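You operate a simulated robot arm through the tools that you are given. There is no shell and no other tool. Be economical: measure what you need, move in short steps, check, and stop when the job is done.

The job below is to be done with a simulated two-armed robot. You get a single attempt, and the scene is never put back.

Task
Swap the lens tube's cap for the ribbed ring, then stand the tube on the pedestal.
Fine: hold the tube still for both; ring snug, cap upright in the grey tray; nothing falls to the floor. Set down upright: black lens tube.

It is judged by the outcome, as a careful person would: the job done as asked, and still so three seconds after it is handed in. It fails if anything else is knocked over, pushed out of place, dropped, spilled or broken. Lids that push on must go on centred and level and be pressed home; caps that screw on are set level and turned clockwise until they are tight.

Robot
Two 7-joint arms with three-finger grippers on one trunk, on a base that drives. Base frame: it is fixed to the floor where the robot stands at the start and does not move with it; the origin is under the middle of the robot, x ahead of it, y to its left, z up. Units: mm, degrees, N and s.
The left shoulder is at the start at [21, 154, 1052], the right one opposite. With the tool pointing down near the work surface each hand reaches from about 200 to 620 mm from the robot's upright axis, wherever it stands, measured 20 degrees to its own side. Places, roughly: grey parts tray [500, 200, 800]; pedestal top [-1800, 400, 600]; ribbed ring (5x5x3 cm) [400, -300, 800]; thread of the lens tube [500, -200, 900]. Payload 2.69 kg a hand.
Tool frame (each hand has its own): the origin (TCP) lies between the finger pads and is the grasp point; the fingertips stand 29 mm ahead of it; z points along the fingers, y is the line along which they close. Largest opening 120 mm; the body of the gripper starts 78 mm behind the TCP.
Orientation is told as [roll, pitch, yaw] about the base's x, y, z axes, in that order, counted from this pose: with the fingers straight down and closing along the base's y, the tool's x points along the base's -x, its y along +y and its z along -z.

Tools
- The arms move only by the tool jog_arm. It takes "left_series", "right_series" or both (then of equal length, played together; a hand with none holds still); each is a list of rows, each an object (a shift or turn left out is 0, a gripper value left out holds the last) with "linear": the shift along the tool's x, y, z in m, a list of three; "angular": the turn, a rotation vector about the tool's x, y, z in degrees, a list of three; "claw": the closure, from 0 (fully open) to 1 (shut). In form: [{"linear": [dx, dy, dz], "angular": [ax, ay, az], "claw": claw}, ...]. A call has 1 to 12 rows; each row is the pose to reach, as a shift and turn from the pose commanded when the call began, along the tool's axes at that moment. Rows are played at 5 a second. More than 50 mm and 8.6 degrees between two rows, or a gripper value outside its range, and nothing of the call is played. Where a pose cannot be reached the arm comes as near as it can. A force on the tool above 70 N (or 10 N above the force at the start of the call, whichever is more), or a blocked arm, ends the call early, and 0.2 s more pass. The fingers move at their own pace and stop on an object; they squeeze with about 43 N. The grip force told is the motor's: it shows also when the fingers shut on nothing. Time passes only in rows, and 0.2 s behind the last, so rows that repeat a pose let the fingers close. It gives the time, the measured TCP pose, the force on the tool (base axes), the opening and the grip force at its end, in the units of the frame above (readings bear some noise), with the torque about the TCP (base axes, N m) and any sound that the robot's microphone picked up.
- Cameras (640 x 400 px; columns grow to the right, rows downward): "scene" is now at [119.3, -32.3, 1225.5]; the picture's right is [-0.33, -0.94, 0.00], its down [-0.35, 0.12, -0.93] and it looks along [0.88, -0.31, -0.37] (base axes); focal length 214 px, centre (320, 200). "left" rides on the left gripper at [63, 0, -104] in its tool frame; the picture's right is [-0.01, 1.00, 0.00], its down [-0.83, 0.00, -0.56] and it looks along [-0.56, 0.00, 0.83] (tool axes); focal length 275 px, centre (320, 200). "right" rides on the right gripper at [63, 0, -104] in its tool frame; the picture's right is [0.00, 1.00, 0.00], its down [-0.83, 0.00, -0.56] and it looks along [-0.56, 0.00, 0.83] (tool axes); focal length 275 px, centre (320, 200). There is no depth. A picture from a camera that has moved, and an enlarged one, comes with that camera's place and axes in the base frame and with its lens.
- camera(camera): a new picture of that camera. The clock stands still meanwhile.
- move_column(by): slides the trunk up (or, below 0, down) by that many mm; the arms and the scene camera ride with it, the base frame stays. It gives what a move gives, with no picture.
- steer(legs): drives the robot by 1 to 6 legs, each [ahead, left, turn to the left] in mm, mm and degrees, along the robot's own axes; the way and the turn of a leg run together, so that a leg with both is an arc; at most 1500 mm and 180 degrees a leg. The arms and the cameras ride along, it lands a little off, and it stops where it bumps. It gives what a move gives.
- turn_head(pan, tilt): turns the head with the scene camera to pan (to the left, within 80 degrees either way) and tilt (down, from -29 to 69), counted from straight ahead of the robot. It gives what a move gives.
- inspect(camera, box): a new picture of the part [left, top, right, bottom] of that camera's present view, enlarged. The clock stands still meanwhile.
- close_job(): hands the job in; it is judged then, once.

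Go step by step. Nothing tells you exact positions but the pictures and the camera data: compare them with the known pose of the tool, close in by small moves and look again before you grip or let go. The budget is 120 turns and 88 pictures, counting those below and the enlarged ones. Unless the task says otherwise, let go and move clear before handing in, and close with one line.

The tools are called after ">>>" as a command line: name --argument value ..., lists and objects as JSON in quotes. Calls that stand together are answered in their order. jog_arm: Moves the arms, as the interface text tells. Its arguments: {"type":"object","properties":{"left_series":{"type":"array"},"right_series":{"type":"array"}},"required":[]} The other tools are called the same way: move_column (by) slides the trunk up or down; steer (legs) drives the base; turn_head (pan, tilt) turns the head that bears the scene camera; camera (camera) takes a picture; inspect (camera, box) takes an enlarged picture of a part of a camera's view; close_job () hands the job in.

At the start:

```text
time_s: 0.0
left_position: [280.5, 5.5, 1128.4]
left_tool_rot: [-0.1, -0.1, 0.2]
left_force: [-0.7, -0.1, -0.5]
left_wrist_torque: [-0.01, -0.01, 0.01]
left_width: 119.9
left_gripper_force: 0.1
right_position: [287.1, -286.9, 1127.6]
right_tool_rot: [0.0, -0.1, 0.0]
right_force: [0.3, 0.4, 0.1]
right_wrist_torque: [0.05, 0.0, 0.04]
right_width: 120.0
right_gripper_force: 0.1
trunk travel left (down, up): [-414.0, 24.0]
robot x, y, heading: [-1.0, -0.6, 0.1]
head pan, tilt: [-19.3, 21.8]
```

scene: 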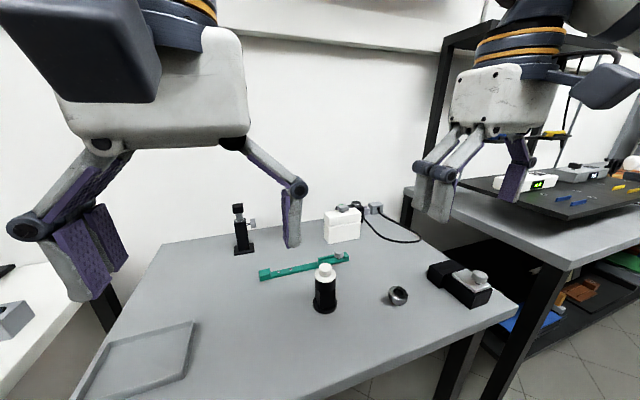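
right: 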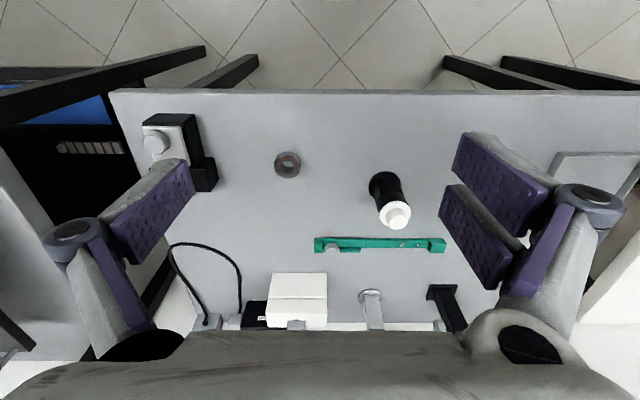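
left: 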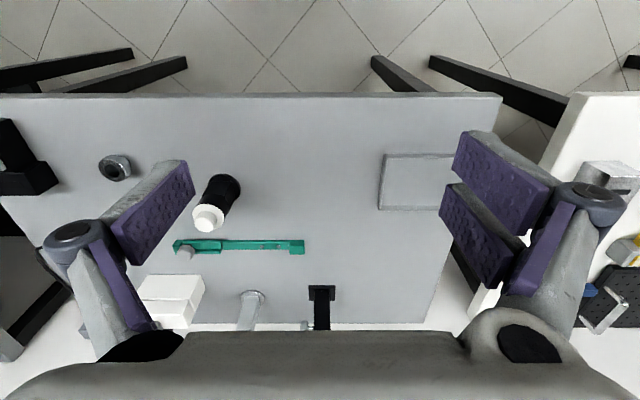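

I see the black tube with its white cap around [470, -170], the ring near [430, -345], and the tray on the left. I'll take closer looks before moving.

>>> inspect --camera "scene" --box '[230, 190, 430, 330]'

>>> inspect --camera "right" --box '[230, 130, 470, 280]'

>>> inspect --camera "left" --box '[340, 100, 500, 230]'

```text
2.86 times, centred on (330, 260) of scene
camera zoom: at [119.3, -32.3, 1225.5], right [-0.33, -0.94, 0.0], down [-0.35, 0.12, -0.93], along [0.88, -0.31, -0.37], focal length 613 px, centre (291, 29)
```

zoom: 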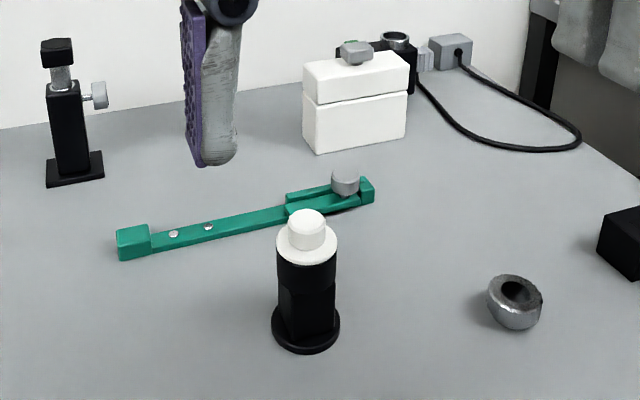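

```text
2.67 times, centred on (350, 205) of right
camera zoom: at [223.4, -287.8, 1232.2], right [0.0, 1.0, 0.0], down [0.83, 0.0, 0.56], along [0.56, 0.0, -0.83], focal length 734 px, centre (240, 187)
```

zoom: 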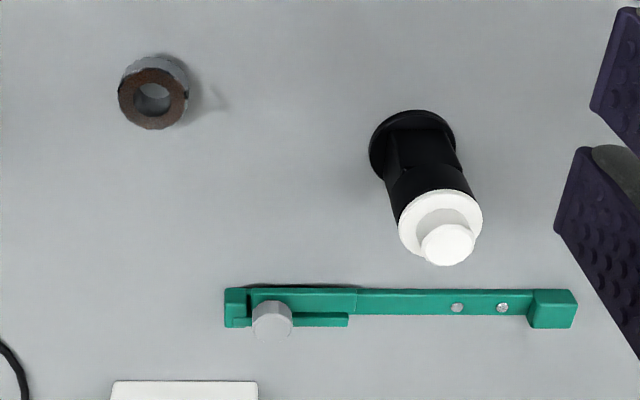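

```text
3.08 times, centred on (420, 165) of left
camera zoom: at [218.1, 5.7, 1232.3], right [0.0, 1.0, 0.0], down [0.83, 0.0, 0.56], along [0.56, 0.0, -0.83], focal length 847 px, centre (12, 308)
```

zoom: 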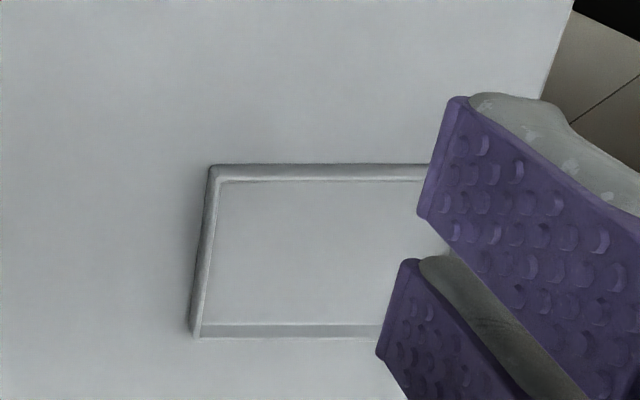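

The tube's axis is near [484, -170], standing from about 800 to 903, and the ring is near [427, -340]. I'll turn the left hand to point inward and down, so it can hold the barrel from the left side.

>>> jog_arm --left_series '[{"angular": [0, 0, 7.5], "linear": [-0.01, 0.005, 0]}, {"angular": [0, 0, 15], "linear": [-0.02, 0.01, 0]}, {"angular": [0, 0, 22.5], "linear": [-0.03, 0.015, 0]}, {"angular": [0, 0, 30], "linear": [-0.04, 0.02, 0]}, {"angular": [0, 0, 37.5], "linear": [-0.05, 0.025, 0]}, {"angular": [0, 0, 45], "linear": [-0.06, 0.03, 0]}, {"angular": [0, 0, 52.5], "linear": [-0.07, 0.035, 0]}, {"angular": [0, 0, 60], "linear": [-0.08, 0.04, 0]}]'

>>> jog_arm --left_series '[{"angular": [0, -8, 0]}, {"angular": [0, -16, 0]}, {"angular": [0, -24, 0]}, {"angular": [0, -32, 0]}, {"angular": [0, -40, 0]}, {"angular": [0, -48, 0]}, {"angular": [0, -55, 0]}, {"angular": [0, -55, 0]}]'

>>> camera --camera "scene"

```text
time_s: 1.8
left_position: [361.2, 45.7, 1127.0]
left_tool_rot: [0.0, -0.2, -60.0]
left_force: [1.0, 0.3, 0.1]
left_wrist_torque: [0.02, 0.01, -0.02]
left_width: 119.8
left_gripper_force: 0.0
right_position: [286.8, -288.1, 1127.8]
right_tool_rot: [0.0, 0.0, -0.1]
right_force: [-0.2, 0.1, 0.1]
right_wrist_torque: [0.02, -0.01, -0.03]
right_width: 119.9
right_gripper_force: 0.2
trunk travel left (down, up): [-414.0, 24.0]
robot x, y, heading: [-1.0, 2.2, -0.1]
head pan, tilt: [-19.3, 21.8]
```

```text
time_s: 3.6
left_position: [361.5, 45.5, 1128.3]
left_tool_rot: [0.0, -55.2, -60.0]
left_force: [0.8, 0.0, -0.7]
left_wrist_torque: [-0.03, 0.03, -0.01]
left_width: 119.9
left_gripper_force: 0.0
right_position: [287.3, -288.1, 1127.9]
right_tool_rot: [0.0, 0.1, 0.0]
right_force: [0.3, 0.2, 0.7]
right_wrist_torque: [-0.01, 0.01, -0.05]
right_width: 119.9
right_gripper_force: 0.1
trunk travel left (down, up): [-414.0, 24.0]
robot x, y, heading: [0.5, -1.3, -0.1]
head pan, tilt: [-19.3, 21.8]
```

```text
81 pictures are left
camera scene: at [119.3, -32.5, 1225.5], right [-0.33, -0.94, 0.0], down [-0.35, 0.12, -0.93], along [0.88, -0.31, -0.37], focal length 214 px, centre (320, 200)
```

scene: 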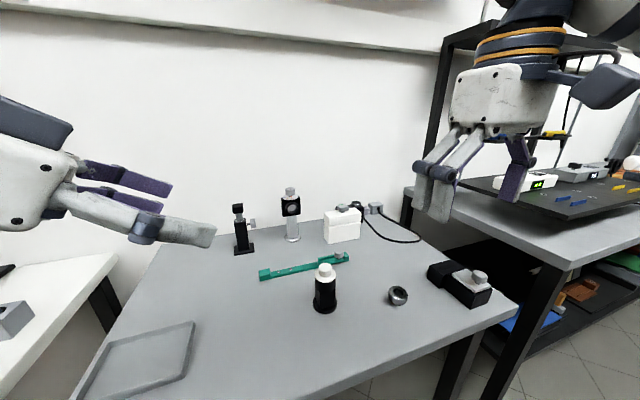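

The orientation is reached. Next I'll move the left hand to a standoff point 120 mm short of the barrel, along its pointing direction.

>>> jog_arm --left_series '[{"linear": [0.013, 0, 0.035]}, {"linear": [0.026, 0, 0.07]}, {"linear": [0.039, 0, 0.105]}, {"linear": [0.052, 0, 0.14]}, {"linear": [0.065, 0, 0.175]}, {"linear": [0.078, 0, 0.21]}, {"linear": [0.0919, -0.0009, 0.247]}, {"linear": [0.0919, -0.0009, 0.247]}]'

>>> camera --camera "scene"

>>> camera --camera "left"

>>> camera --camera "right"

```text
time_s: 5.4
left_position: [433.9, -85.3, 911.2]
left_tool_rot: [0.1, -55.1, -60.1]
left_force: [0.1, 0.2, -0.2]
left_wrist_torque: [0.01, -0.04, -0.01]
left_width: 120.1
left_gripper_force: 0.1
right_position: [287.3, -287.2, 1127.5]
right_tool_rot: [0.0, 0.0, 0.0]
right_force: [0.5, 0.3, 0.3]
right_wrist_torque: [-0.01, -0.02, 0.0]
right_width: 120.1
right_gripper_force: 0.1
trunk travel left (down, up): [-414.0, 24.0]
robot x, y, heading: [-2.6, 1.7, -0.2]
head pan, tilt: [-19.3, 21.8]
```

```text
80 pictures are left
camera scene: at [118.9, -32.0, 1225.7], right [-0.33, -0.94, 0.0], down [-0.35, 0.12, -0.93], along [0.88, -0.31, -0.37], focal length 214 px, centre (320, 200)
```

scene: 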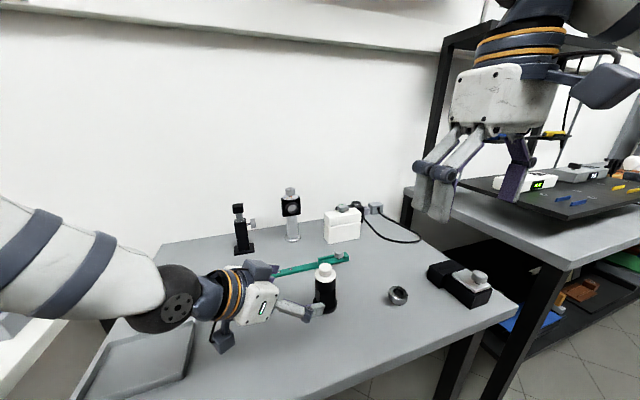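

```text
79 pictures are left
camera left: at [374.3, 19.7, 920.0], right [0.87, 0.5, 0.0], down [0.01, -0.02, 1.0], along [0.5, -0.87, -0.02], focal length 275 px, centre (320, 200)
```

left: 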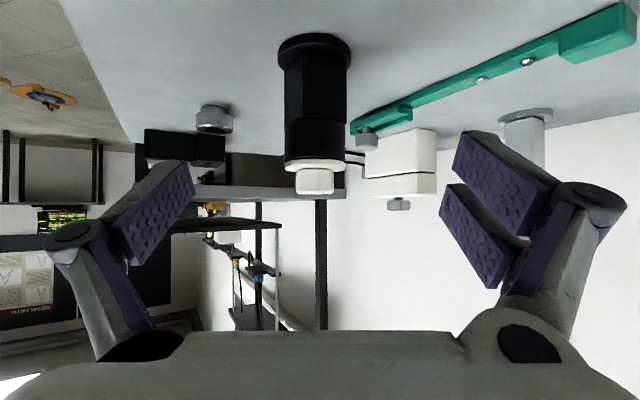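

```text
78 pictures are left
camera right: at [223.0, -287.5, 1232.5], right [0.0, 1.0, 0.0], down [0.83, 0.0, 0.56], along [0.56, 0.0, -0.83], focal length 275 px, centre (320, 200)
```

right: 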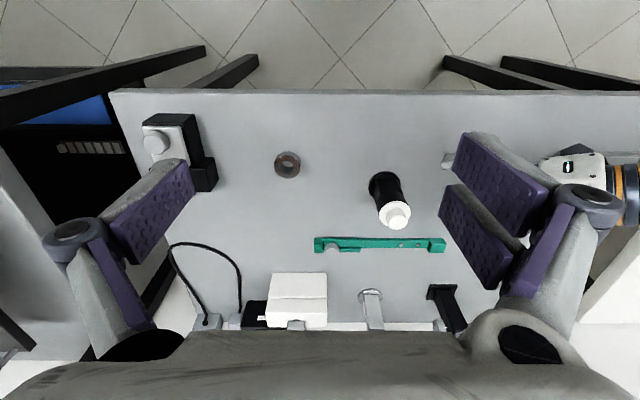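

The left camera sees the tube side-on and nearly centred. I'll zoom in to check the flats and the cap before advancing.

>>> inspect --camera "left" --box '[240, 20, 400, 210]'

```text
2.11 times, centred on (320, 115) of left
camera zoom: at [374.3, 19.7, 920.0], right [0.87, 0.5, 0.0], down [0.01, -0.02, 1.0], along [0.5, -0.87, -0.02], focal length 580 px, centre (320, 379)
```

zoom: 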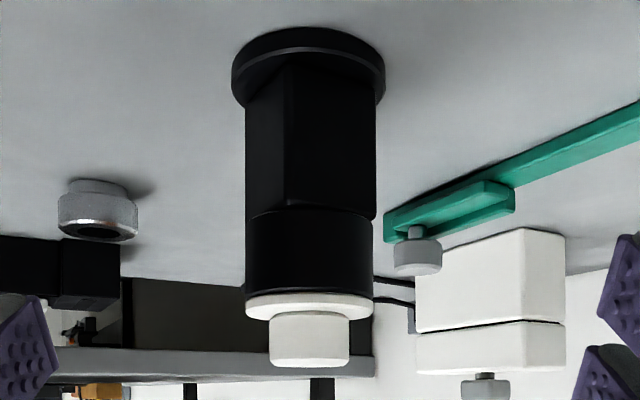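

The middle section is square, with its faces roughly along the base axes, so the fingers should close along x. I'll turn the hand to point along -y and re-centre it at the standoff point.

>>> jog_arm --left_series '[{"linear": [-0.002, 0.012, 0.003], "angular": [6.14, 0, 4.3]}, {"linear": [-0.004, 0.024, 0.006], "angular": [12.28, 0, 8.6]}, {"linear": [-0.006, 0.036, 0.009], "angular": [18.43, 0, 12.9]}, {"linear": [-0.0081, 0.0484, 0.0116], "angular": [24.57, 0, 17.2]}, {"linear": [-0.0081, 0.0484, 0.0116], "angular": [24.57, 0, 17.2]}]'

>>> inspect --camera "left" --box '[240, 20, 400, 210]'

```text
time_s: 6.6
left_position: [485.3, -71.2, 912.4]
left_tool_rot: [0.2, -55.1, -90.1]
left_force: [-0.1, 0.1, 0.3]
left_wrist_torque: [-0.01, -0.04, 0.0]
left_width: 120.0
left_gripper_force: 0.0
right_position: [286.1, -286.4, 1127.5]
right_tool_rot: [0.0, 0.0, 0.0]
right_force: [-0.2, -0.8, 0.2]
right_wrist_torque: [-0.01, 0.01, 0.01]
right_width: 119.9
right_gripper_force: 0.0
trunk travel left (down, up): [-414.0, 24.0]
robot x, y, heading: [-0.8, -2.5, -0.1]
head pan, tilt: [-19.3, 21.8]
```

```text
2.11 times, centred on (320, 115) of left
camera zoom: at [484.7, 49.4, 919.9], right [1.0, 0.0, 0.0], down [0.0, -0.02, 1.0], along [0.0, -1.0, -0.02], focal length 580 px, centre (320, 379)
```

zoom: 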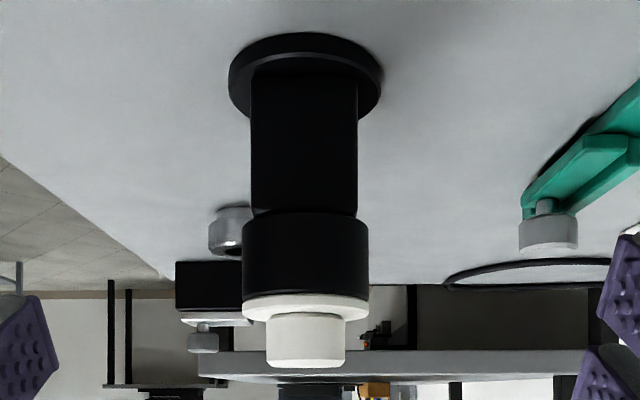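

The faces are head-on now, and the tube is about 5.5 mm off-centre toward -x. I'll correct for that and advance around the barrel.

>>> jog_arm --left_series '[{"linear": [0, -0.0055, 0.0]}, {"linear": [0, -0.0055, 0.03]}, {"linear": [0, -0.0055, 0.06]}, {"linear": [0, -0.0055, 0.09]}, {"linear": [0, -0.0055, 0.122]}, {"linear": [0, -0.0055, 0.122]}]'

>>> camera --camera "left"

>>> inspect --camera "scene" --box '[230, 190, 430, 330]'

>>> inspect --camera "right" --box '[230, 130, 470, 280]'

```text
time_s: 8.0
left_position: [478.8, -172.9, 840.6]
left_tool_rot: [0.2, -55.1, -90.1]
left_force: [-0.7, -0.1, -0.1]
left_wrist_torque: [-0.01, 0.02, 0.01]
left_width: 120.2
left_gripper_force: 0.0
right_position: [286.7, -286.4, 1127.4]
right_tool_rot: [0.1, 0.0, 0.0]
right_force: [-0.4, 0.4, 0.9]
right_wrist_torque: [-0.05, 0.0, -0.03]
right_width: 120.1
right_gripper_force: 0.1
trunk travel left (down, up): [-414.0, 24.0]
robot x, y, heading: [-2.5, -1.5, -0.1]
head pan, tilt: [-19.3, 21.8]
```

```text
75 pictures are left
camera left: at [477.9, -51.4, 849.2], right [1.0, 0.0, 0.01], down [-0.01, -0.02, 1.0], along [0.0, -1.0, -0.02], focal length 275 px, centre (320, 200)
```

left: 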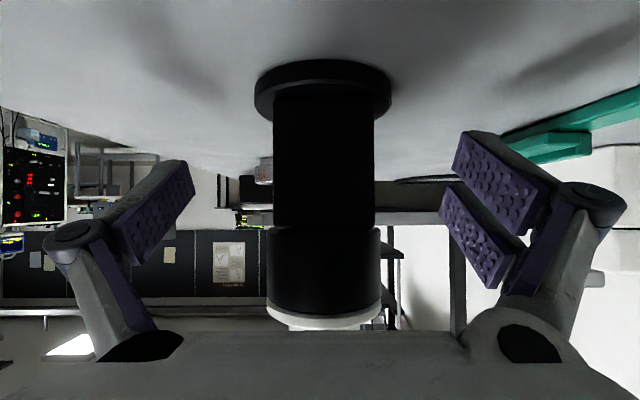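

```text
2.86 times, centred on (330, 260) of scene
camera zoom: at [119.1, -32.0, 1225.6], right [-0.33, -0.94, 0.0], down [-0.35, 0.12, -0.93], along [0.88, -0.31, -0.37], focal length 613 px, centre (291, 29)
```

zoom: 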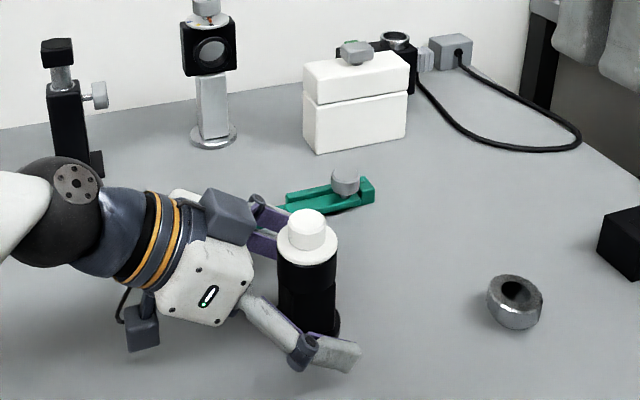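

```text
2.67 times, centred on (350, 205) of right
camera zoom: at [223.3, -287.5, 1232.4], right [0.0, 1.0, 0.0], down [0.83, 0.0, 0.56], along [0.56, 0.0, -0.83], focal length 734 px, centre (240, 187)
```

zoom: 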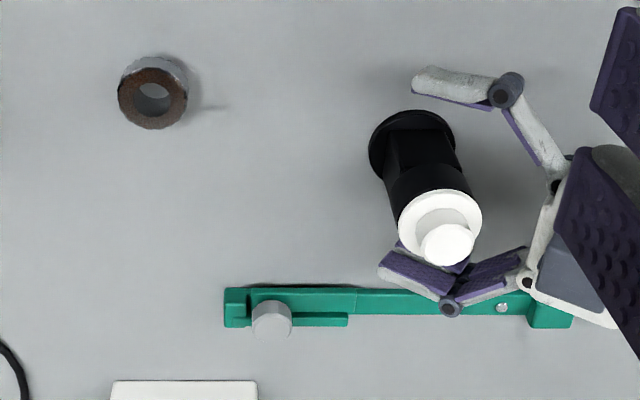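

The tube sits between the fingers, off by about 1.5 mm. I'll adjust and close the left gripper.

>>> jog_arm --left_series '[{"linear": [0, 0.0015, 0.0], "claw": 0.4}, {"linear": [0, 0.0015, 0.0], "claw": 0.6}, {"linear": [0, 0.0015, 0.0], "claw": 1}, {"linear": [0, 0.0015, 0.0], "claw": 1}, {"linear": [0, 0.0015, 0.0], "claw": 1}]'

>>> camera --camera "left"

>>> camera --camera "scene"

```text
time_s: 9.2
left_position: [481.0, -173.9, 840.9]
left_tool_rot: [0.2, -55.0, -90.1]
left_force: [1.4, -0.4, 4.8]
left_wrist_torque: [-0.04, -0.21, -0.02]
left_width: 43.2
left_gripper_force: 42.6
right_position: [286.5, -287.7, 1127.1]
right_tool_rot: [-0.1, 0.0, -0.1]
right_force: [-0.3, -0.4, 0.4]
right_wrist_torque: [-0.02, 0.02, 0.0]
right_width: 120.1
right_gripper_force: 0.0
trunk travel left (down, up): [-414.0, 24.0]
robot x, y, heading: [3.6, -0.4, 0.1]
head pan, tilt: [-19.3, 21.8]
```

```text
72 pictures are left
camera left: at [480.1, -51.8, 850.1], right [1.0, 0.0, 0.01], down [-0.01, -0.02, 1.0], along [0.0, -1.0, -0.02], focal length 275 px, centre (320, 200)
```

left: 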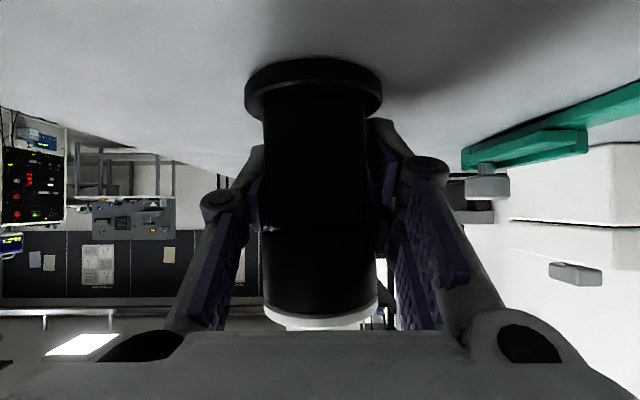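

```text
71 pictures are left
camera scene: at [119.1, -32.2, 1225.6], right [-0.33, -0.94, 0.0], down [-0.35, 0.12, -0.93], along [0.88, -0.31, -0.37], focal length 214 px, centre (320, 200)
```

scene: 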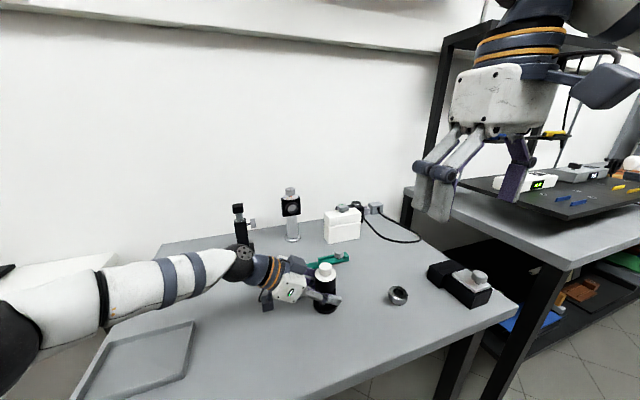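

The tube is held. Now I'll bring the right hand above the cap with its fingers part-open, and look.

>>> jog_arm --right_series '[{"linear": [-0.035, 0.02, 0.0], "claw": 0.5}, {"linear": [-0.07, 0.04, 0.0], "claw": 0.5}, {"linear": [-0.105, 0.06, 0.015], "claw": 0.5}, {"linear": [-0.14, 0.08, 0.035], "claw": 0.5}, {"linear": [-0.17, 0.1, 0.055], "claw": 0.5}, {"linear": [-0.192, 0.115, 0.087], "claw": 0.5}, {"linear": [-0.192, 0.115, 0.087], "claw": 0.5}]'

>>> camera --camera "right"

>>> camera --camera "scene"

```text
time_s: 10.8
left_position: [479.6, -173.7, 841.3]
left_tool_rot: [0.2, -55.1, -90.1]
left_force: [0.2, -2.1, 8.4]
left_wrist_torque: [-0.2, -0.25, -0.08]
left_width: 42.9
left_gripper_force: 42.9
right_position: [479.0, -172.1, 1040.6]
right_tool_rot: [-0.1, 0.0, 0.1]
right_force: [-0.5, 0.1, 0.3]
right_wrist_torque: [0.01, 0.01, -0.02]
right_width: 60.1
right_gripper_force: 0.0
trunk travel left (down, up): [-414.0, 24.0]
robot x, y, heading: [1.7, 1.9, -0.2]
head pan, tilt: [-19.3, 21.8]
```

```text
70 pictures are left
camera right: at [416.2, -172.5, 1144.7], right [0.0, 1.0, 0.0], down [0.83, 0.0, 0.56], along [0.56, 0.0, -0.83], focal length 275 px, centre (320, 200)
```

right: 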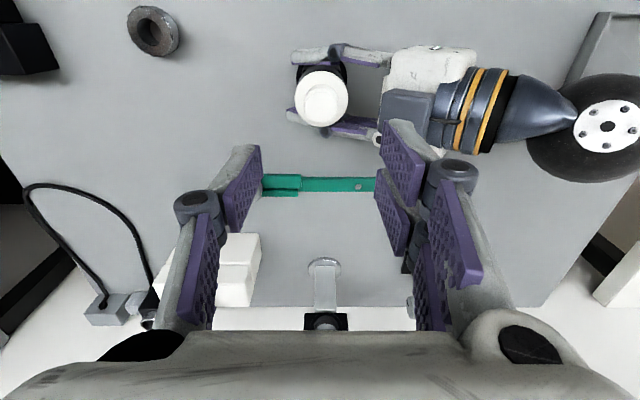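

```text
69 pictures are left
camera scene: at [118.6, -32.3, 1225.7], right [-0.33, -0.94, 0.0], down [-0.35, 0.12, -0.93], along [0.88, -0.31, -0.37], focal length 214 px, centre (320, 200)
```

scene: 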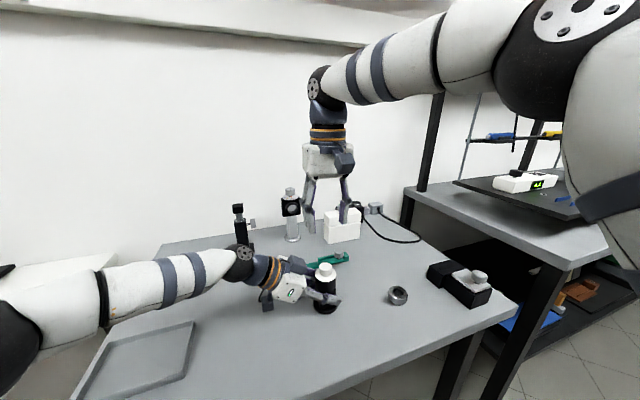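

I'll zoom in on the cap to get its exact centre.

>>> inspect --camera "right" --box '[270, 40, 390, 140]'

>>> inspect --camera "right" --box '[110, 0, 200, 60]'

```text
4.00 times, centred on (330, 90) of right
camera zoom: at [416.2, -172.5, 1144.7], right [0.0, 1.0, 0.0], down [0.83, 0.0, 0.56], along [0.56, 0.0, -0.83], focal length 1101 px, centre (280, 640)
```

zoom: 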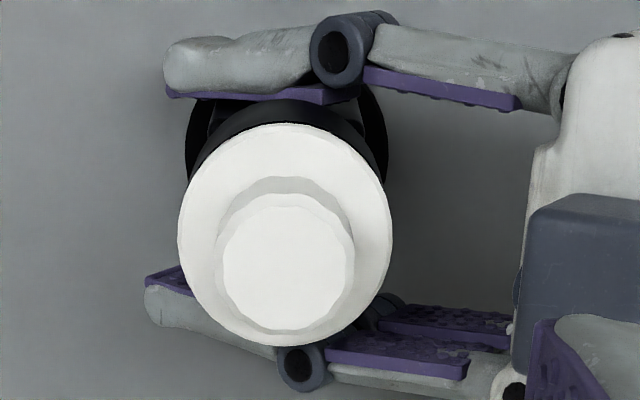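

```text
6.67 times, centred on (155, 30) of right
camera zoom: at [416.2, -172.5, 1144.7], right [0.0, 1.0, 0.0], down [0.83, 0.0, 0.56], along [0.56, 0.0, -0.83], focal length 1835 px, centre (1420, 1333)
```

zoom: 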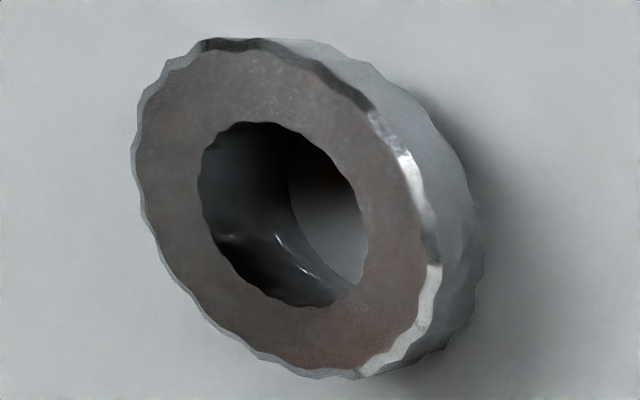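

The knob's centre is at about [480.7, -170.8], with a diameter of about 28 mm, and it spans z 892–910. I'll lower the right hand over it.

>>> jog_arm --right_series '[{"linear": [-0.0017, 0.0012, 0.04]}, {"linear": [-0.0017, 0.0012, 0.08]}, {"linear": [-0.0017, 0.0012, 0.1]}, {"linear": [-0.0017, 0.0012, 0.115]}, {"linear": [-0.0017, 0.0012, 0.115]}]'

>>> camera --camera "right"

>>> inspect --camera "scene" --box '[250, 180, 410, 320]'

```text
time_s: 12.0
left_position: [479.5, -172.4, 841.1]
left_tool_rot: [0.2, -55.1, -90.0]
left_force: [-3.7, 10.1, 5.9]
left_wrist_torque: [-0.95, -0.19, 0.04]
left_width: 42.3
left_gripper_force: 42.7
right_position: [479.8, -170.1, 926.2]
right_tool_rot: [-0.1, -0.1, 0.1]
right_force: [1.1, -7.7, 4.3]
right_wrist_torque: [0.24, 0.01, -0.04]
right_width: 55.0
right_gripper_force: 0.1
trunk travel left (down, up): [-414.0, 24.0]
robot x, y, heading: [0.8, 1.7, -0.0]
head pan, tilt: [-19.3, 21.8]
```

```text
66 pictures are left
camera right: at [416.9, -170.2, 1030.7], right [0.0, 1.0, 0.0], down [0.83, 0.0, 0.56], along [0.56, 0.0, -0.83], focal length 275 px, centre (320, 200)
```

right: 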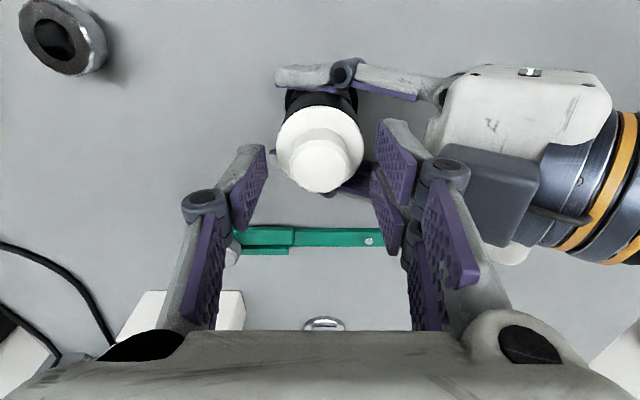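

```text
2.86 times, centred on (330, 250) of scene
camera zoom: at [118.2, -31.7, 1225.7], right [-0.33, -0.94, 0.0], down [-0.35, 0.12, -0.93], along [0.88, -0.31, -0.37], focal length 613 px, centre (291, 57)
```

zoom: 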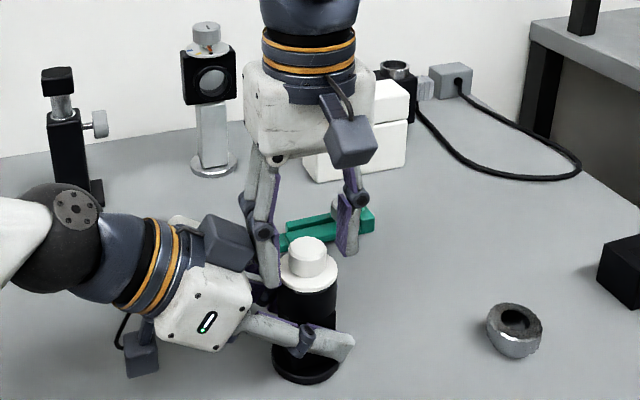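

The right hand's +y finger brushes the left gripper. I'll lift it and turn it so its fingers close along x, clear of the left hand.

>>> jog_arm --right_series '[{"linear": [0, 0, -0.04], "claw": 0.6}, {"linear": [0, 0, -0.04], "angular": [0, 0, -8.4]}, {"linear": [0, 0, -0.04], "angular": [0, 0, -16.8]}, {"linear": [0, 0, -0.04], "angular": [0, 0, -25.2]}, {"linear": [0, 0, -0.04], "angular": [0, 0, -33.6]}, {"linear": [0, 0, -0.04], "angular": [0, 0, -42]}, {"linear": [0, 0, -0.04], "angular": [0, 0, -50.4]}, {"linear": [0, 0, -0.04], "angular": [0, 0, -58.8]}, {"linear": [0, 0, -0.04], "angular": [0, 0, -67.2]}, {"linear": [0, 0, -0.04], "angular": [0, 0, -75.6]}, {"linear": [0, 0, -0.04], "angular": [0, 0, -84]}, {"linear": [0, 0, -0.04], "angular": [0, 0, -90]}]'

>>> camera --camera "right"

```text
time_s: 14.6
left_position: [480.2, -174.5, 841.4]
left_tool_rot: [0.1, -55.1, -90.1]
left_force: [-1.8, -1.7, 5.6]
left_wrist_torque: [-0.17, -0.08, -0.07]
left_width: 42.0
left_gripper_force: 42.6
right_position: [480.1, -170.9, 966.0]
right_tool_rot: [0.1, 0.0, 90.1]
right_force: [0.1, -0.9, 0.5]
right_wrist_torque: [0.01, -0.02, 0.01]
right_width: 47.9
right_gripper_force: 0.0
trunk travel left (down, up): [-414.0, 24.0]
robot x, y, heading: [4.1, 3.3, -0.1]
head pan, tilt: [-19.3, 21.8]
```

```text
64 pictures are left
camera right: at [480.5, -234.4, 1070.4], right [-1.0, -0.01, 0.0], down [-0.01, 0.83, 0.56], along [0.0, 0.56, -0.83], focal length 275 px, centre (320, 200)
```

right: 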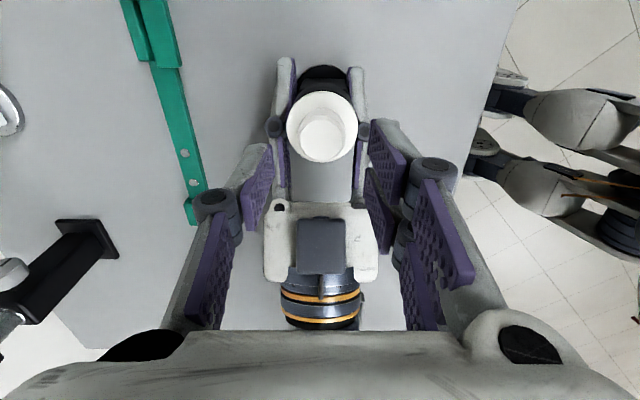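

The knob is centred within 2 mm in this view. I'll start from yaw 45, descend, and grip the knob.

>>> jog_arm --right_series '[{"linear": [0.001, 0, 0], "angular": [0, 0, 7.5]}, {"linear": [0.0015, 0, 0], "angular": [0, 0, 15]}, {"linear": [0.0015, 0, 0], "angular": [0, 0, 22.5]}, {"linear": [0.0015, 0, 0], "angular": [0, 0, 30]}, {"linear": [0.0015, 0, 0], "angular": [0, 0, 37.5]}, {"linear": [0.0015, 0, 0], "angular": [0, 0, 45]}, {"linear": [0.0015, 0, 0.02], "angular": [0, 0, 45]}, {"linear": [0.0015, 0, 0.041], "angular": [0, 0, 45]}, {"linear": [0.0015, 0, 0.041], "angular": [0, 0, 45]}]'

>>> jog_arm --right_series '[{"claw": 1}, {"claw": 1}, {"claw": 1}]'

>>> camera --camera "right"

>>> inspect --camera "scene" --box '[250, 180, 410, 320]'

```text
time_s: 16.6
left_position: [479.6, -172.7, 841.4]
left_tool_rot: [0.3, -55.1, -90.0]
left_force: [-1.6, -1.3, 5.5]
left_wrist_torque: [-0.13, -0.12, -0.01]
left_width: 41.8
left_gripper_force: 43.0
right_position: [481.1, -172.9, 924.7]
right_tool_rot: [0.0, 0.1, 45.1]
right_force: [-0.2, 0.0, -0.7]
right_wrist_torque: [0.0, -0.01, -0.03]
right_width: 48.2
right_gripper_force: 0.0
trunk travel left (down, up): [-414.0, 24.0]
robot x, y, heading: [-0.8, 3.1, -0.0]
head pan, tilt: [-19.3, 21.8]
```

```text
time_s: 17.4
left_position: [480.8, -173.0, 840.2]
left_tool_rot: [0.2, -55.0, -90.0]
left_force: [9.3, -10.3, 0.8]
left_wrist_torque: [0.26, 0.32, -0.06]
left_width: 41.9
left_gripper_force: 43.1
right_position: [479.5, -171.4, 925.2]
right_tool_rot: [0.2, 0.1, 44.9]
right_force: [-9.5, 10.4, 5.0]
right_wrist_torque: [0.43, 0.37, -0.03]
right_width: 27.6
right_gripper_force: 42.1
trunk travel left (down, up): [-414.0, 24.0]
robot x, y, heading: [-1.0, -2.2, -0.1]
head pan, tilt: [-19.3, 21.8]
```

```text
63 pictures are left
camera right: at [434.9, -217.0, 1028.6], right [-0.71, 0.7, 0.0], down [0.59, 0.59, 0.56], along [0.39, 0.4, -0.83], focal length 275 px, centre (320, 200)
```

right: 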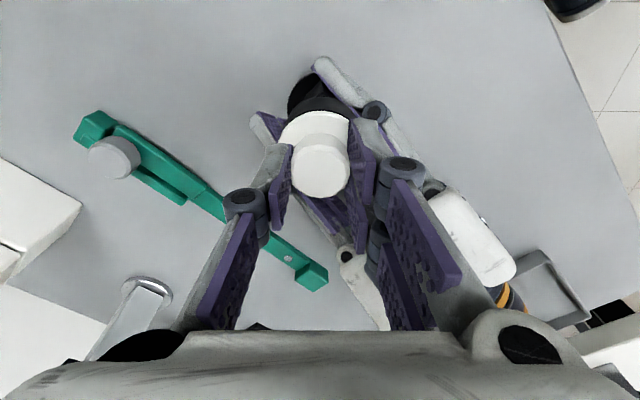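

```text
2.86 times, centred on (330, 250) of scene
camera zoom: at [118.8, -32.2, 1225.6], right [-0.33, -0.94, 0.0], down [-0.35, 0.12, -0.93], along [0.88, -0.31, -0.37], focal length 613 px, centre (291, 57)
```

zoom: 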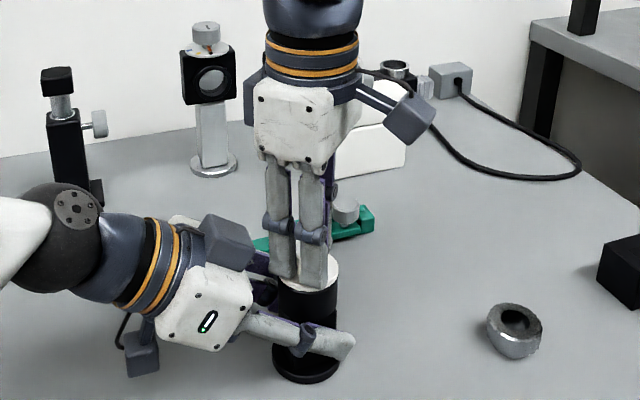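

The knob is gripped, with about 2 mm of lateral strain. I'll relieve that and then turn anticlockwise by about 90°.

>>> jog_arm --right_series '[{"linear": [0, 0.002, 0]}, {"linear": [0, 0.002, 0], "angular": [0, 0, -8.4]}, {"linear": [0, 0.002, 0], "angular": [0, 0, -16.8]}, {"linear": [0, 0.002, 0], "angular": [0, 0, -25.2]}, {"linear": [0, 0.002, 0], "angular": [0, 0, -33.6]}, {"linear": [0, 0.002, 0], "angular": [0, 0, -42]}, {"linear": [0, 0.002, 0], "angular": [0, 0, -50.4]}, {"linear": [0, 0.002, 0], "angular": [0, 0, -58.8]}, {"linear": [0, 0.002, 0], "angular": [0, 0, -67.2]}, {"linear": [0, 0.002, 0], "angular": [0, 0, -75.6]}, {"linear": [0, 0.002, 0], "angular": [0, 0, -84]}, {"linear": [0, 0.002, 0], "angular": [0, 0, -92]}]'

```text
time_s: 20.0
left_position: [479.5, -173.1, 841.2]
left_tool_rot: [0.1, -55.1, -90.1]
left_force: [-6.0, 5.2, 6.1]
left_wrist_torque: [-0.91, -0.8, 0.04]
left_width: 41.8
left_gripper_force: 43.2
right_position: [478.2, -171.4, 924.0]
right_tool_rot: [0.1, 0.1, 137.2]
right_force: [7.3, -5.7, 0.9]
right_wrist_torque: [0.29, -0.02, -0.05]
right_width: 27.3
right_gripper_force: 43.1
trunk travel left (down, up): [-414.0, 24.0]
robot x, y, heading: [2.0, 1.2, 0.1]
head pan, tilt: [-19.3, 21.8]
```

It turned with little torque. I'll ease the side load, continue a little further, and look.

>>> jog_arm --right_series '[{"linear": [0.0, 0.0015, 0], "angular": [0, 0, -8.4]}, {"linear": [0.0, 0.0015, 0], "angular": [0, 0, -16.8]}, {"linear": [0.0, 0.0015, 0], "angular": [0, 0, -25.2]}, {"linear": [0.0, 0.0015, 0], "angular": [0, 0, -33.6]}, {"linear": [0.0, 0.0015, 0], "angular": [0, 0, -38]}]'

>>> inspect --camera "scene" --box '[270, 220, 370, 320]'

>>> inspect --camera "right" --box '[240, 80, 400, 220]'

```text
time_s: 21.2
left_position: [478.4, -174.2, 841.3]
left_tool_rot: [0.1, -55.1, -90.1]
left_force: [-14.4, -2.9, 6.1]
left_wrist_torque: [-0.39, -1.23, 0.07]
left_width: 42.0
left_gripper_force: 43.1
right_position: [477.7, -171.6, 925.0]
right_tool_rot: [-0.1, 0.1, 175.1]
right_force: [14.7, 2.8, 3.2]
right_wrist_torque: [0.43, -0.2, 0.01]
right_width: 27.0
right_gripper_force: 43.0
trunk travel left (down, up): [-414.0, 24.0]
robot x, y, heading: [0.8, 3.4, 0.2]
head pan, tilt: [-19.3, 21.8]
```

```text
4.00 times, centred on (320, 270) of scene
camera zoom: at [118.6, -32.2, 1225.7], right [-0.33, -0.94, 0.0], down [-0.35, 0.12, -0.93], along [0.88, -0.31, -0.37], focal length 858 px, centre (320, -80)
```

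zoom: 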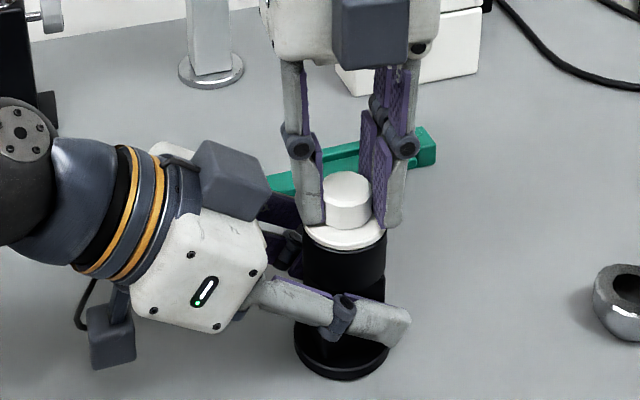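

```text
2.86 times, centred on (320, 150) of right
camera zoom: at [540.1, -177.0, 1029.7], right [-0.08, -1.0, 0.0], down [-0.83, 0.07, 0.55], along [-0.55, 0.05, -0.83], focal length 786 px, centre (320, 343)
```

zoom: 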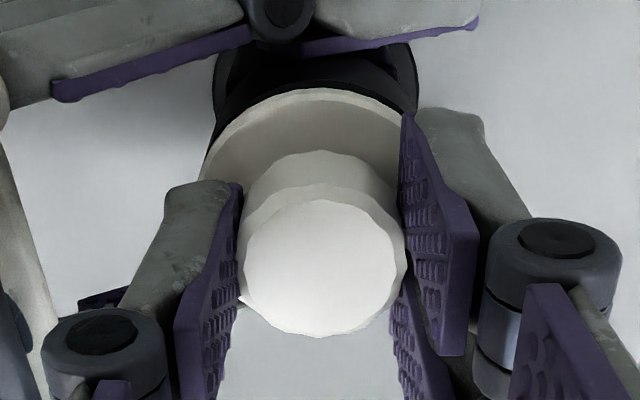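

Yaw 175 is reachable, and the knob's centre is really about 3 mm further toward +x. I'll open, rewind to yaw 25 with the centre corrected, and regrip.

>>> jog_arm --right_series '[{"linear": [0.003, 0, 0], "claw": 0.65}, {"linear": [0.003, 0, 0]}, {"linear": [0.003, 0, 0], "angular": [0, 0, 8.4]}, {"linear": [0.003, 0, 0], "angular": [0, 0, 16.8]}, {"linear": [0.003, 0, 0], "angular": [0, 0, 25.2]}, {"linear": [0.003, 0, 0], "angular": [0, 0, 33.6]}, {"linear": [0.003, 0, 0], "angular": [0, 0, 42]}, {"linear": [0.003, 0, 0], "angular": [0, 0, 50.4]}, {"linear": [0.003, 0, 0], "angular": [0, 0, 58.8]}, {"linear": [0.003, 0, 0], "angular": [0, 0, 67.2]}, {"linear": [0.003, 0, 0], "angular": [0, 0, 75.6]}, {"linear": [0.003, 0, 0], "angular": [0, 0, 84]}]'

>>> inspect --camera "right" --box '[240, 80, 400, 220]'

```text
time_s: 23.8
left_position: [478.8, -173.4, 841.7]
left_tool_rot: [0.1, -55.1, -90.2]
left_force: [1.8, -0.5, 6.9]
left_wrist_torque: [-0.16, -0.23, -0.02]
left_width: 41.5
left_gripper_force: 42.6
right_position: [481.6, -173.2, 924.1]
right_tool_rot: [0.0, 0.0, 90.7]
right_force: [-0.8, -0.3, 0.5]
right_wrist_torque: [0.05, 0.0, -0.05]
right_width: 42.2
right_gripper_force: 0.1
trunk travel left (down, up): [-414.0, 24.0]
robot x, y, heading: [-1.5, 2.4, -0.1]
head pan, tilt: [-19.3, 21.8]
```

```text
2.86 times, centred on (320, 150) of right
camera zoom: at [481.6, -235.6, 1029.2], right [-1.0, -0.02, 0.0], down [-0.02, 0.83, 0.56], along [-0.01, 0.56, -0.83], focal length 786 px, centre (320, 343)
```

zoom: 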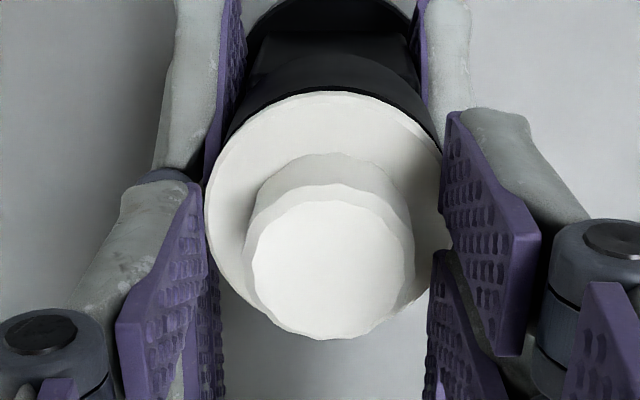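

The knob is at about [479.9, -173.2]. I'll correct by 1.7 mm, continue back to yaw 25, and grip.

>>> jog_arm --right_series '[{"linear": [0, 0.0017, 0], "angular": [0, 0, 8.3]}, {"linear": [0, 0.0017, 0], "angular": [0, 0, 16.6]}, {"linear": [0, 0.0017, 0], "angular": [0, 0, 24.9]}, {"linear": [0, 0.0017, 0], "angular": [0, 0, 33.2]}, {"linear": [0, 0.0017, 0], "angular": [0, 0, 41.5]}, {"linear": [0, 0.0017, 0], "angular": [0, 0, 49.8]}, {"linear": [0, 0.0017, 0], "angular": [0, 0, 58]}, {"linear": [0, 0.0017, 0], "angular": [0, 0, 65]}, {"linear": [0, 0.0017, 0], "angular": [0, 0, 65], "claw": 1}, {"linear": [0, 0.0017, 0], "angular": [0, 0, 65], "claw": 1}, {"linear": [0, 0.0017, 0], "angular": [0, 0, 65], "claw": 1}]'

>>> jog_arm --right_series '[{"angular": [0, 0, -8.4]}, {"angular": [0, 0, -16.8]}, {"angular": [0, 0, -25.2]}, {"angular": [0, 0, -33.6]}, {"angular": [0, 0, -42]}, {"angular": [0, 0, -50.4]}, {"angular": [0, 0, -58.8]}, {"angular": [0, 0, -67.2]}, {"angular": [0, 0, -75.6]}, {"angular": [0, 0, -84]}, {"angular": [0, 0, -92]}]'

>>> jog_arm --right_series '[{"angular": [0, 0, -8.2]}, {"angular": [0, 0, -16.4]}, {"angular": [0, 0, -24.6]}, {"angular": [0, 0, -32.8]}, {"angular": [0, 0, -41]}, {"angular": [0, 0, -49.2]}, {"angular": [0, 0, -57.4]}]'

>>> inspect --camera "scene" --box '[270, 220, 370, 320]'

```text
time_s: 26.2
left_position: [480.5, -173.0, 841.6]
left_tool_rot: [0.2, -55.1, -90.1]
left_force: [1.8, -4.7, 5.5]
left_wrist_torque: [-0.16, -0.18, 0.02]
left_width: 41.4
left_gripper_force: 42.9
right_position: [478.2, -172.2, 924.6]
right_tool_rot: [-0.1, -0.1, 25.9]
right_force: [-0.3, 3.2, 2.2]
right_wrist_torque: [0.19, 0.06, -0.02]
right_width: 26.9
right_gripper_force: 43.1
trunk travel left (down, up): [-414.0, 24.0]
robot x, y, heading: [2.8, 2.6, -0.1]
head pan, tilt: [-19.3, 21.8]
```

```text
time_s: 28.6
left_position: [479.4, -174.1, 842.1]
left_tool_rot: [0.1, -55.1, -90.2]
left_force: [0.2, -17.3, 5.0]
left_wrist_torque: [0.03, -0.23, 0.05]
left_width: 41.5
left_gripper_force: 43.1
right_position: [478.3, -171.8, 924.2]
right_tool_rot: [-0.1, -0.2, 118.1]
right_force: [-0.7, 17.9, 1.0]
right_wrist_torque: [1.37, 0.13, -0.02]
right_width: 26.9
right_gripper_force: 42.8
trunk travel left (down, up): [-414.0, 24.0]
robot x, y, heading: [2.4, 1.8, 0.3]
head pan, tilt: [-19.3, 21.8]
```

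```text
time_s: 30.2
left_position: [479.5, -172.6, 841.7]
left_tool_rot: [0.2, -55.1, -89.9]
left_force: [3.2, -21.9, 3.2]
left_wrist_torque: [0.14, -0.05, -0.06]
left_width: 41.2
left_gripper_force: 43.4
right_position: [479.6, -172.3, 924.9]
right_tool_rot: [-0.1, -0.1, 175.5]
right_force: [-4.7, 18.4, 4.2]
right_wrist_torque: [1.15, 0.44, 0.01]
right_width: 26.9
right_gripper_force: 42.4
trunk travel left (down, up): [-414.0, 24.0]
robot x, y, heading: [0.1, -2.1, 0.1]
head pan, tilt: [-19.3, 21.8]
```

```text
4.00 times, centred on (320, 270) of scene
camera zoom: at [118.5, -32.3, 1225.6], right [-0.33, -0.94, 0.0], down [-0.35, 0.12, -0.93], along [0.88, -0.31, -0.37], focal length 858 px, centre (320, -80)
```

zoom: 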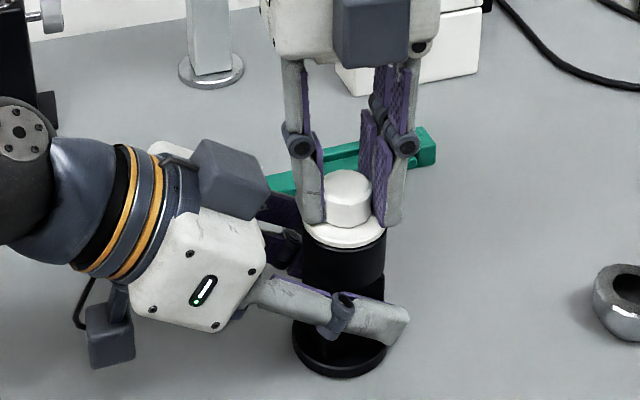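

About 280° turned so far and the cap seems to be rising slightly. I'll open, relieve, and view the cap for a gap while rewinding.

>>> jog_arm --right_series '[{"linear": [0.0, -0.001, 0], "claw": 0.65}, {"linear": [0.0, -0.001, 0]}, {"linear": [0.0, -0.001, 0], "angular": [0, 0, 8.4]}, {"linear": [0.0, -0.001, 0], "angular": [0, 0, 16.8]}, {"linear": [0.0, -0.001, 0], "angular": [0, 0, 25.2]}, {"linear": [0.0, -0.001, 0], "angular": [0, 0, 33.6]}, {"linear": [0.0, -0.001, 0], "angular": [0, 0, 42]}, {"linear": [0.0, -0.001, 0], "angular": [0, 0, 50.4]}, {"linear": [0.0, -0.001, 0], "angular": [0, 0, 58.8]}, {"linear": [0.0, -0.001, 0], "angular": [0, 0, 67.2]}, {"linear": [0.0, -0.001, 0], "angular": [0, 0, 75.6]}, {"linear": [0.0, -0.001, 0], "angular": [0, 0, 84]}]'

>>> inspect --camera "right" --box '[240, 80, 400, 220]'

>>> inspect --camera "scene" --box '[290, 240, 350, 290]'

```text
time_s: 32.8
left_position: [480.4, -173.4, 840.5]
left_tool_rot: [0.1, -55.0, -90.1]
left_force: [3.2, 0.6, 9.5]
left_wrist_torque: [-0.2, -0.21, 0.06]
left_width: 41.0
left_gripper_force: 43.0
right_position: [477.8, -171.9, 924.7]
right_tool_rot: [-0.1, -0.1, 91.2]
right_force: [0.3, 0.2, 0.5]
right_wrist_torque: [0.02, -0.01, 0.02]
right_width: 42.1
right_gripper_force: 0.0
trunk travel left (down, up): [-414.0, 24.0]
robot x, y, heading: [1.1, 0.4, -0.0]
head pan, tilt: [-19.3, 21.8]
```

```text
2.86 times, centred on (320, 150) of right
camera zoom: at [480.1, -234.8, 1029.4], right [-1.0, -0.03, 0.0], down [-0.02, 0.83, 0.56], along [-0.01, 0.56, -0.83], focal length 786 px, centre (320, 343)
```

zoom: 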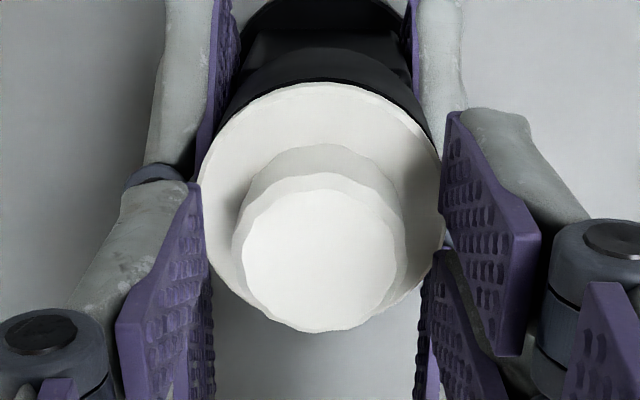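

```text
8.00 times, centred on (320, 265) of scene
camera zoom: at [118.9, -32.0, 1225.6], right [-0.33, -0.94, 0.0], down [-0.35, 0.12, -0.93], along [0.88, -0.31, -0.37], focal length 1716 px, centre (320, -320)
```

zoom: 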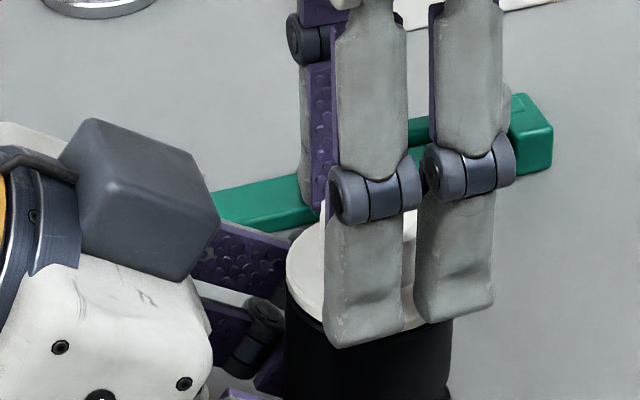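

The cap looks slightly larger and so higher, which means it is unscrewing. I'll recentre, raise 2 mm, and take another turn.

>>> jog_arm --right_series '[{"linear": [0.0015, 0, -0.002], "angular": [0, 0, 8.3]}, {"linear": [0.0015, 0, -0.002], "angular": [0, 0, 16.6]}, {"linear": [0.0015, 0, -0.002], "angular": [0, 0, 24.9]}, {"linear": [0.0015, 0, -0.002], "angular": [0, 0, 33.2]}, {"linear": [0.0015, 0, -0.002], "angular": [0, 0, 41.5]}, {"linear": [0.0015, 0, -0.002], "angular": [0, 0, 49.8]}, {"linear": [0.0015, 0, -0.002], "angular": [0, 0, 58]}, {"linear": [0.0015, 0, -0.002], "angular": [0, 0, 65]}, {"linear": [0.0015, 0, -0.002], "angular": [0, 0, 65], "claw": 1}, {"linear": [0.0015, 0, -0.002], "angular": [0, 0, 65], "claw": 1}, {"linear": [0.0015, 0, -0.002], "angular": [0, 0, 65], "claw": 1}]'

>>> jog_arm --right_series '[{"angular": [0, 0, -8.4]}, {"angular": [0, 0, -16.8]}, {"angular": [0, 0, -25.2]}, {"angular": [0, 0, -33.6]}, {"angular": [0, 0, -42]}, {"angular": [0, 0, -50.4]}, {"angular": [0, 0, -58.8]}, {"angular": [0, 0, -67.2]}, {"angular": [0, 0, -75.6]}, {"angular": [0, 0, -84]}, {"angular": [0, 0, -92]}]'

>>> jog_arm --right_series '[{"angular": [0, 0, -8.2]}, {"angular": [0, 0, -16.4]}, {"angular": [0, 0, -24.6]}, {"angular": [0, 0, -32.8]}, {"angular": [0, 0, -41]}, {"angular": [0, 0, -49.2]}, {"angular": [0, 0, -57.4]}]'

>>> inspect --camera "scene" --box '[270, 220, 370, 320]'

```text
time_s: 35.2
left_position: [479.6, -173.2, 840.4]
left_tool_rot: [0.2, -55.1, -90.2]
left_force: [1.5, -4.6, 7.9]
left_wrist_torque: [-0.16, -0.11, 0.0]
left_width: 40.8
left_gripper_force: 43.1
right_position: [480.2, -172.3, 927.3]
right_tool_rot: [0.0, 0.0, 26.4]
right_force: [-2.2, 4.2, 2.7]
right_wrist_torque: [0.18, 0.05, -0.05]
right_width: 27.2
right_gripper_force: 43.3
trunk travel left (down, up): [-414.0, 24.0]
robot x, y, heading: [-1.9, -1.4, -0.2]
head pan, tilt: [-19.3, 21.8]
```

```text
time_s: 37.6
left_position: [479.4, -172.9, 842.0]
left_tool_rot: [0.1, -55.2, -90.1]
left_force: [4.6, -17.3, 5.7]
left_wrist_torque: [-0.19, 0.25, 0.01]
left_width: 41.0
left_gripper_force: 42.9
right_position: [478.8, -173.6, 927.6]
right_tool_rot: [-0.1, 0.0, 118.5]
right_force: [-6.2, 15.5, 2.7]
right_wrist_torque: [1.23, 0.2, -0.01]
right_width: 27.3
right_gripper_force: 43.1
trunk travel left (down, up): [-414.0, 24.0]
robot x, y, heading: [-1.2, -1.9, -0.3]
head pan, tilt: [-19.3, 21.8]
```

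```text
time_s: 39.2
left_position: [479.6, -173.7, 841.3]
left_tool_rot: [0.2, -55.0, -90.0]
left_force: [4.4, -18.3, 6.4]
left_wrist_torque: [-0.08, 0.07, 0.02]
left_width: 41.1
left_gripper_force: 43.0
right_position: [478.3, -173.1, 926.8]
right_tool_rot: [0.0, 0.2, 175.8]
right_force: [-4.1, 15.0, 4.5]
right_wrist_torque: [1.1, 0.11, -0.04]
right_width: 27.1
right_gripper_force: 42.6
trunk travel left (down, up): [-414.0, 24.0]
robot x, y, heading: [2.3, 2.1, -0.0]
head pan, tilt: [-19.3, 21.8]
```

```text
4.00 times, centred on (320, 270) of scene
camera zoom: at [118.6, -32.2, 1225.7], right [-0.33, -0.94, 0.0], down [-0.35, 0.12, -0.93], along [0.88, -0.31, -0.37], focal length 858 px, centre (320, -80)
```

zoom: 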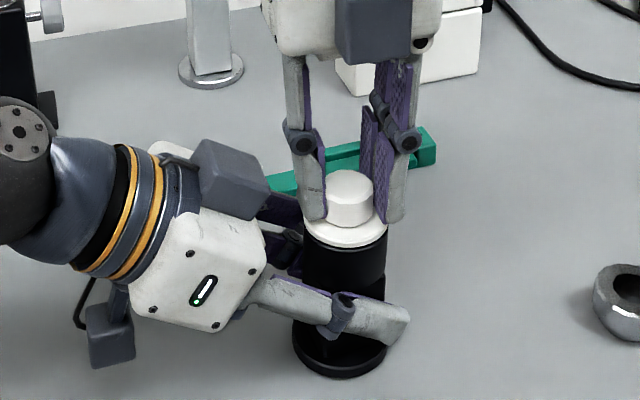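

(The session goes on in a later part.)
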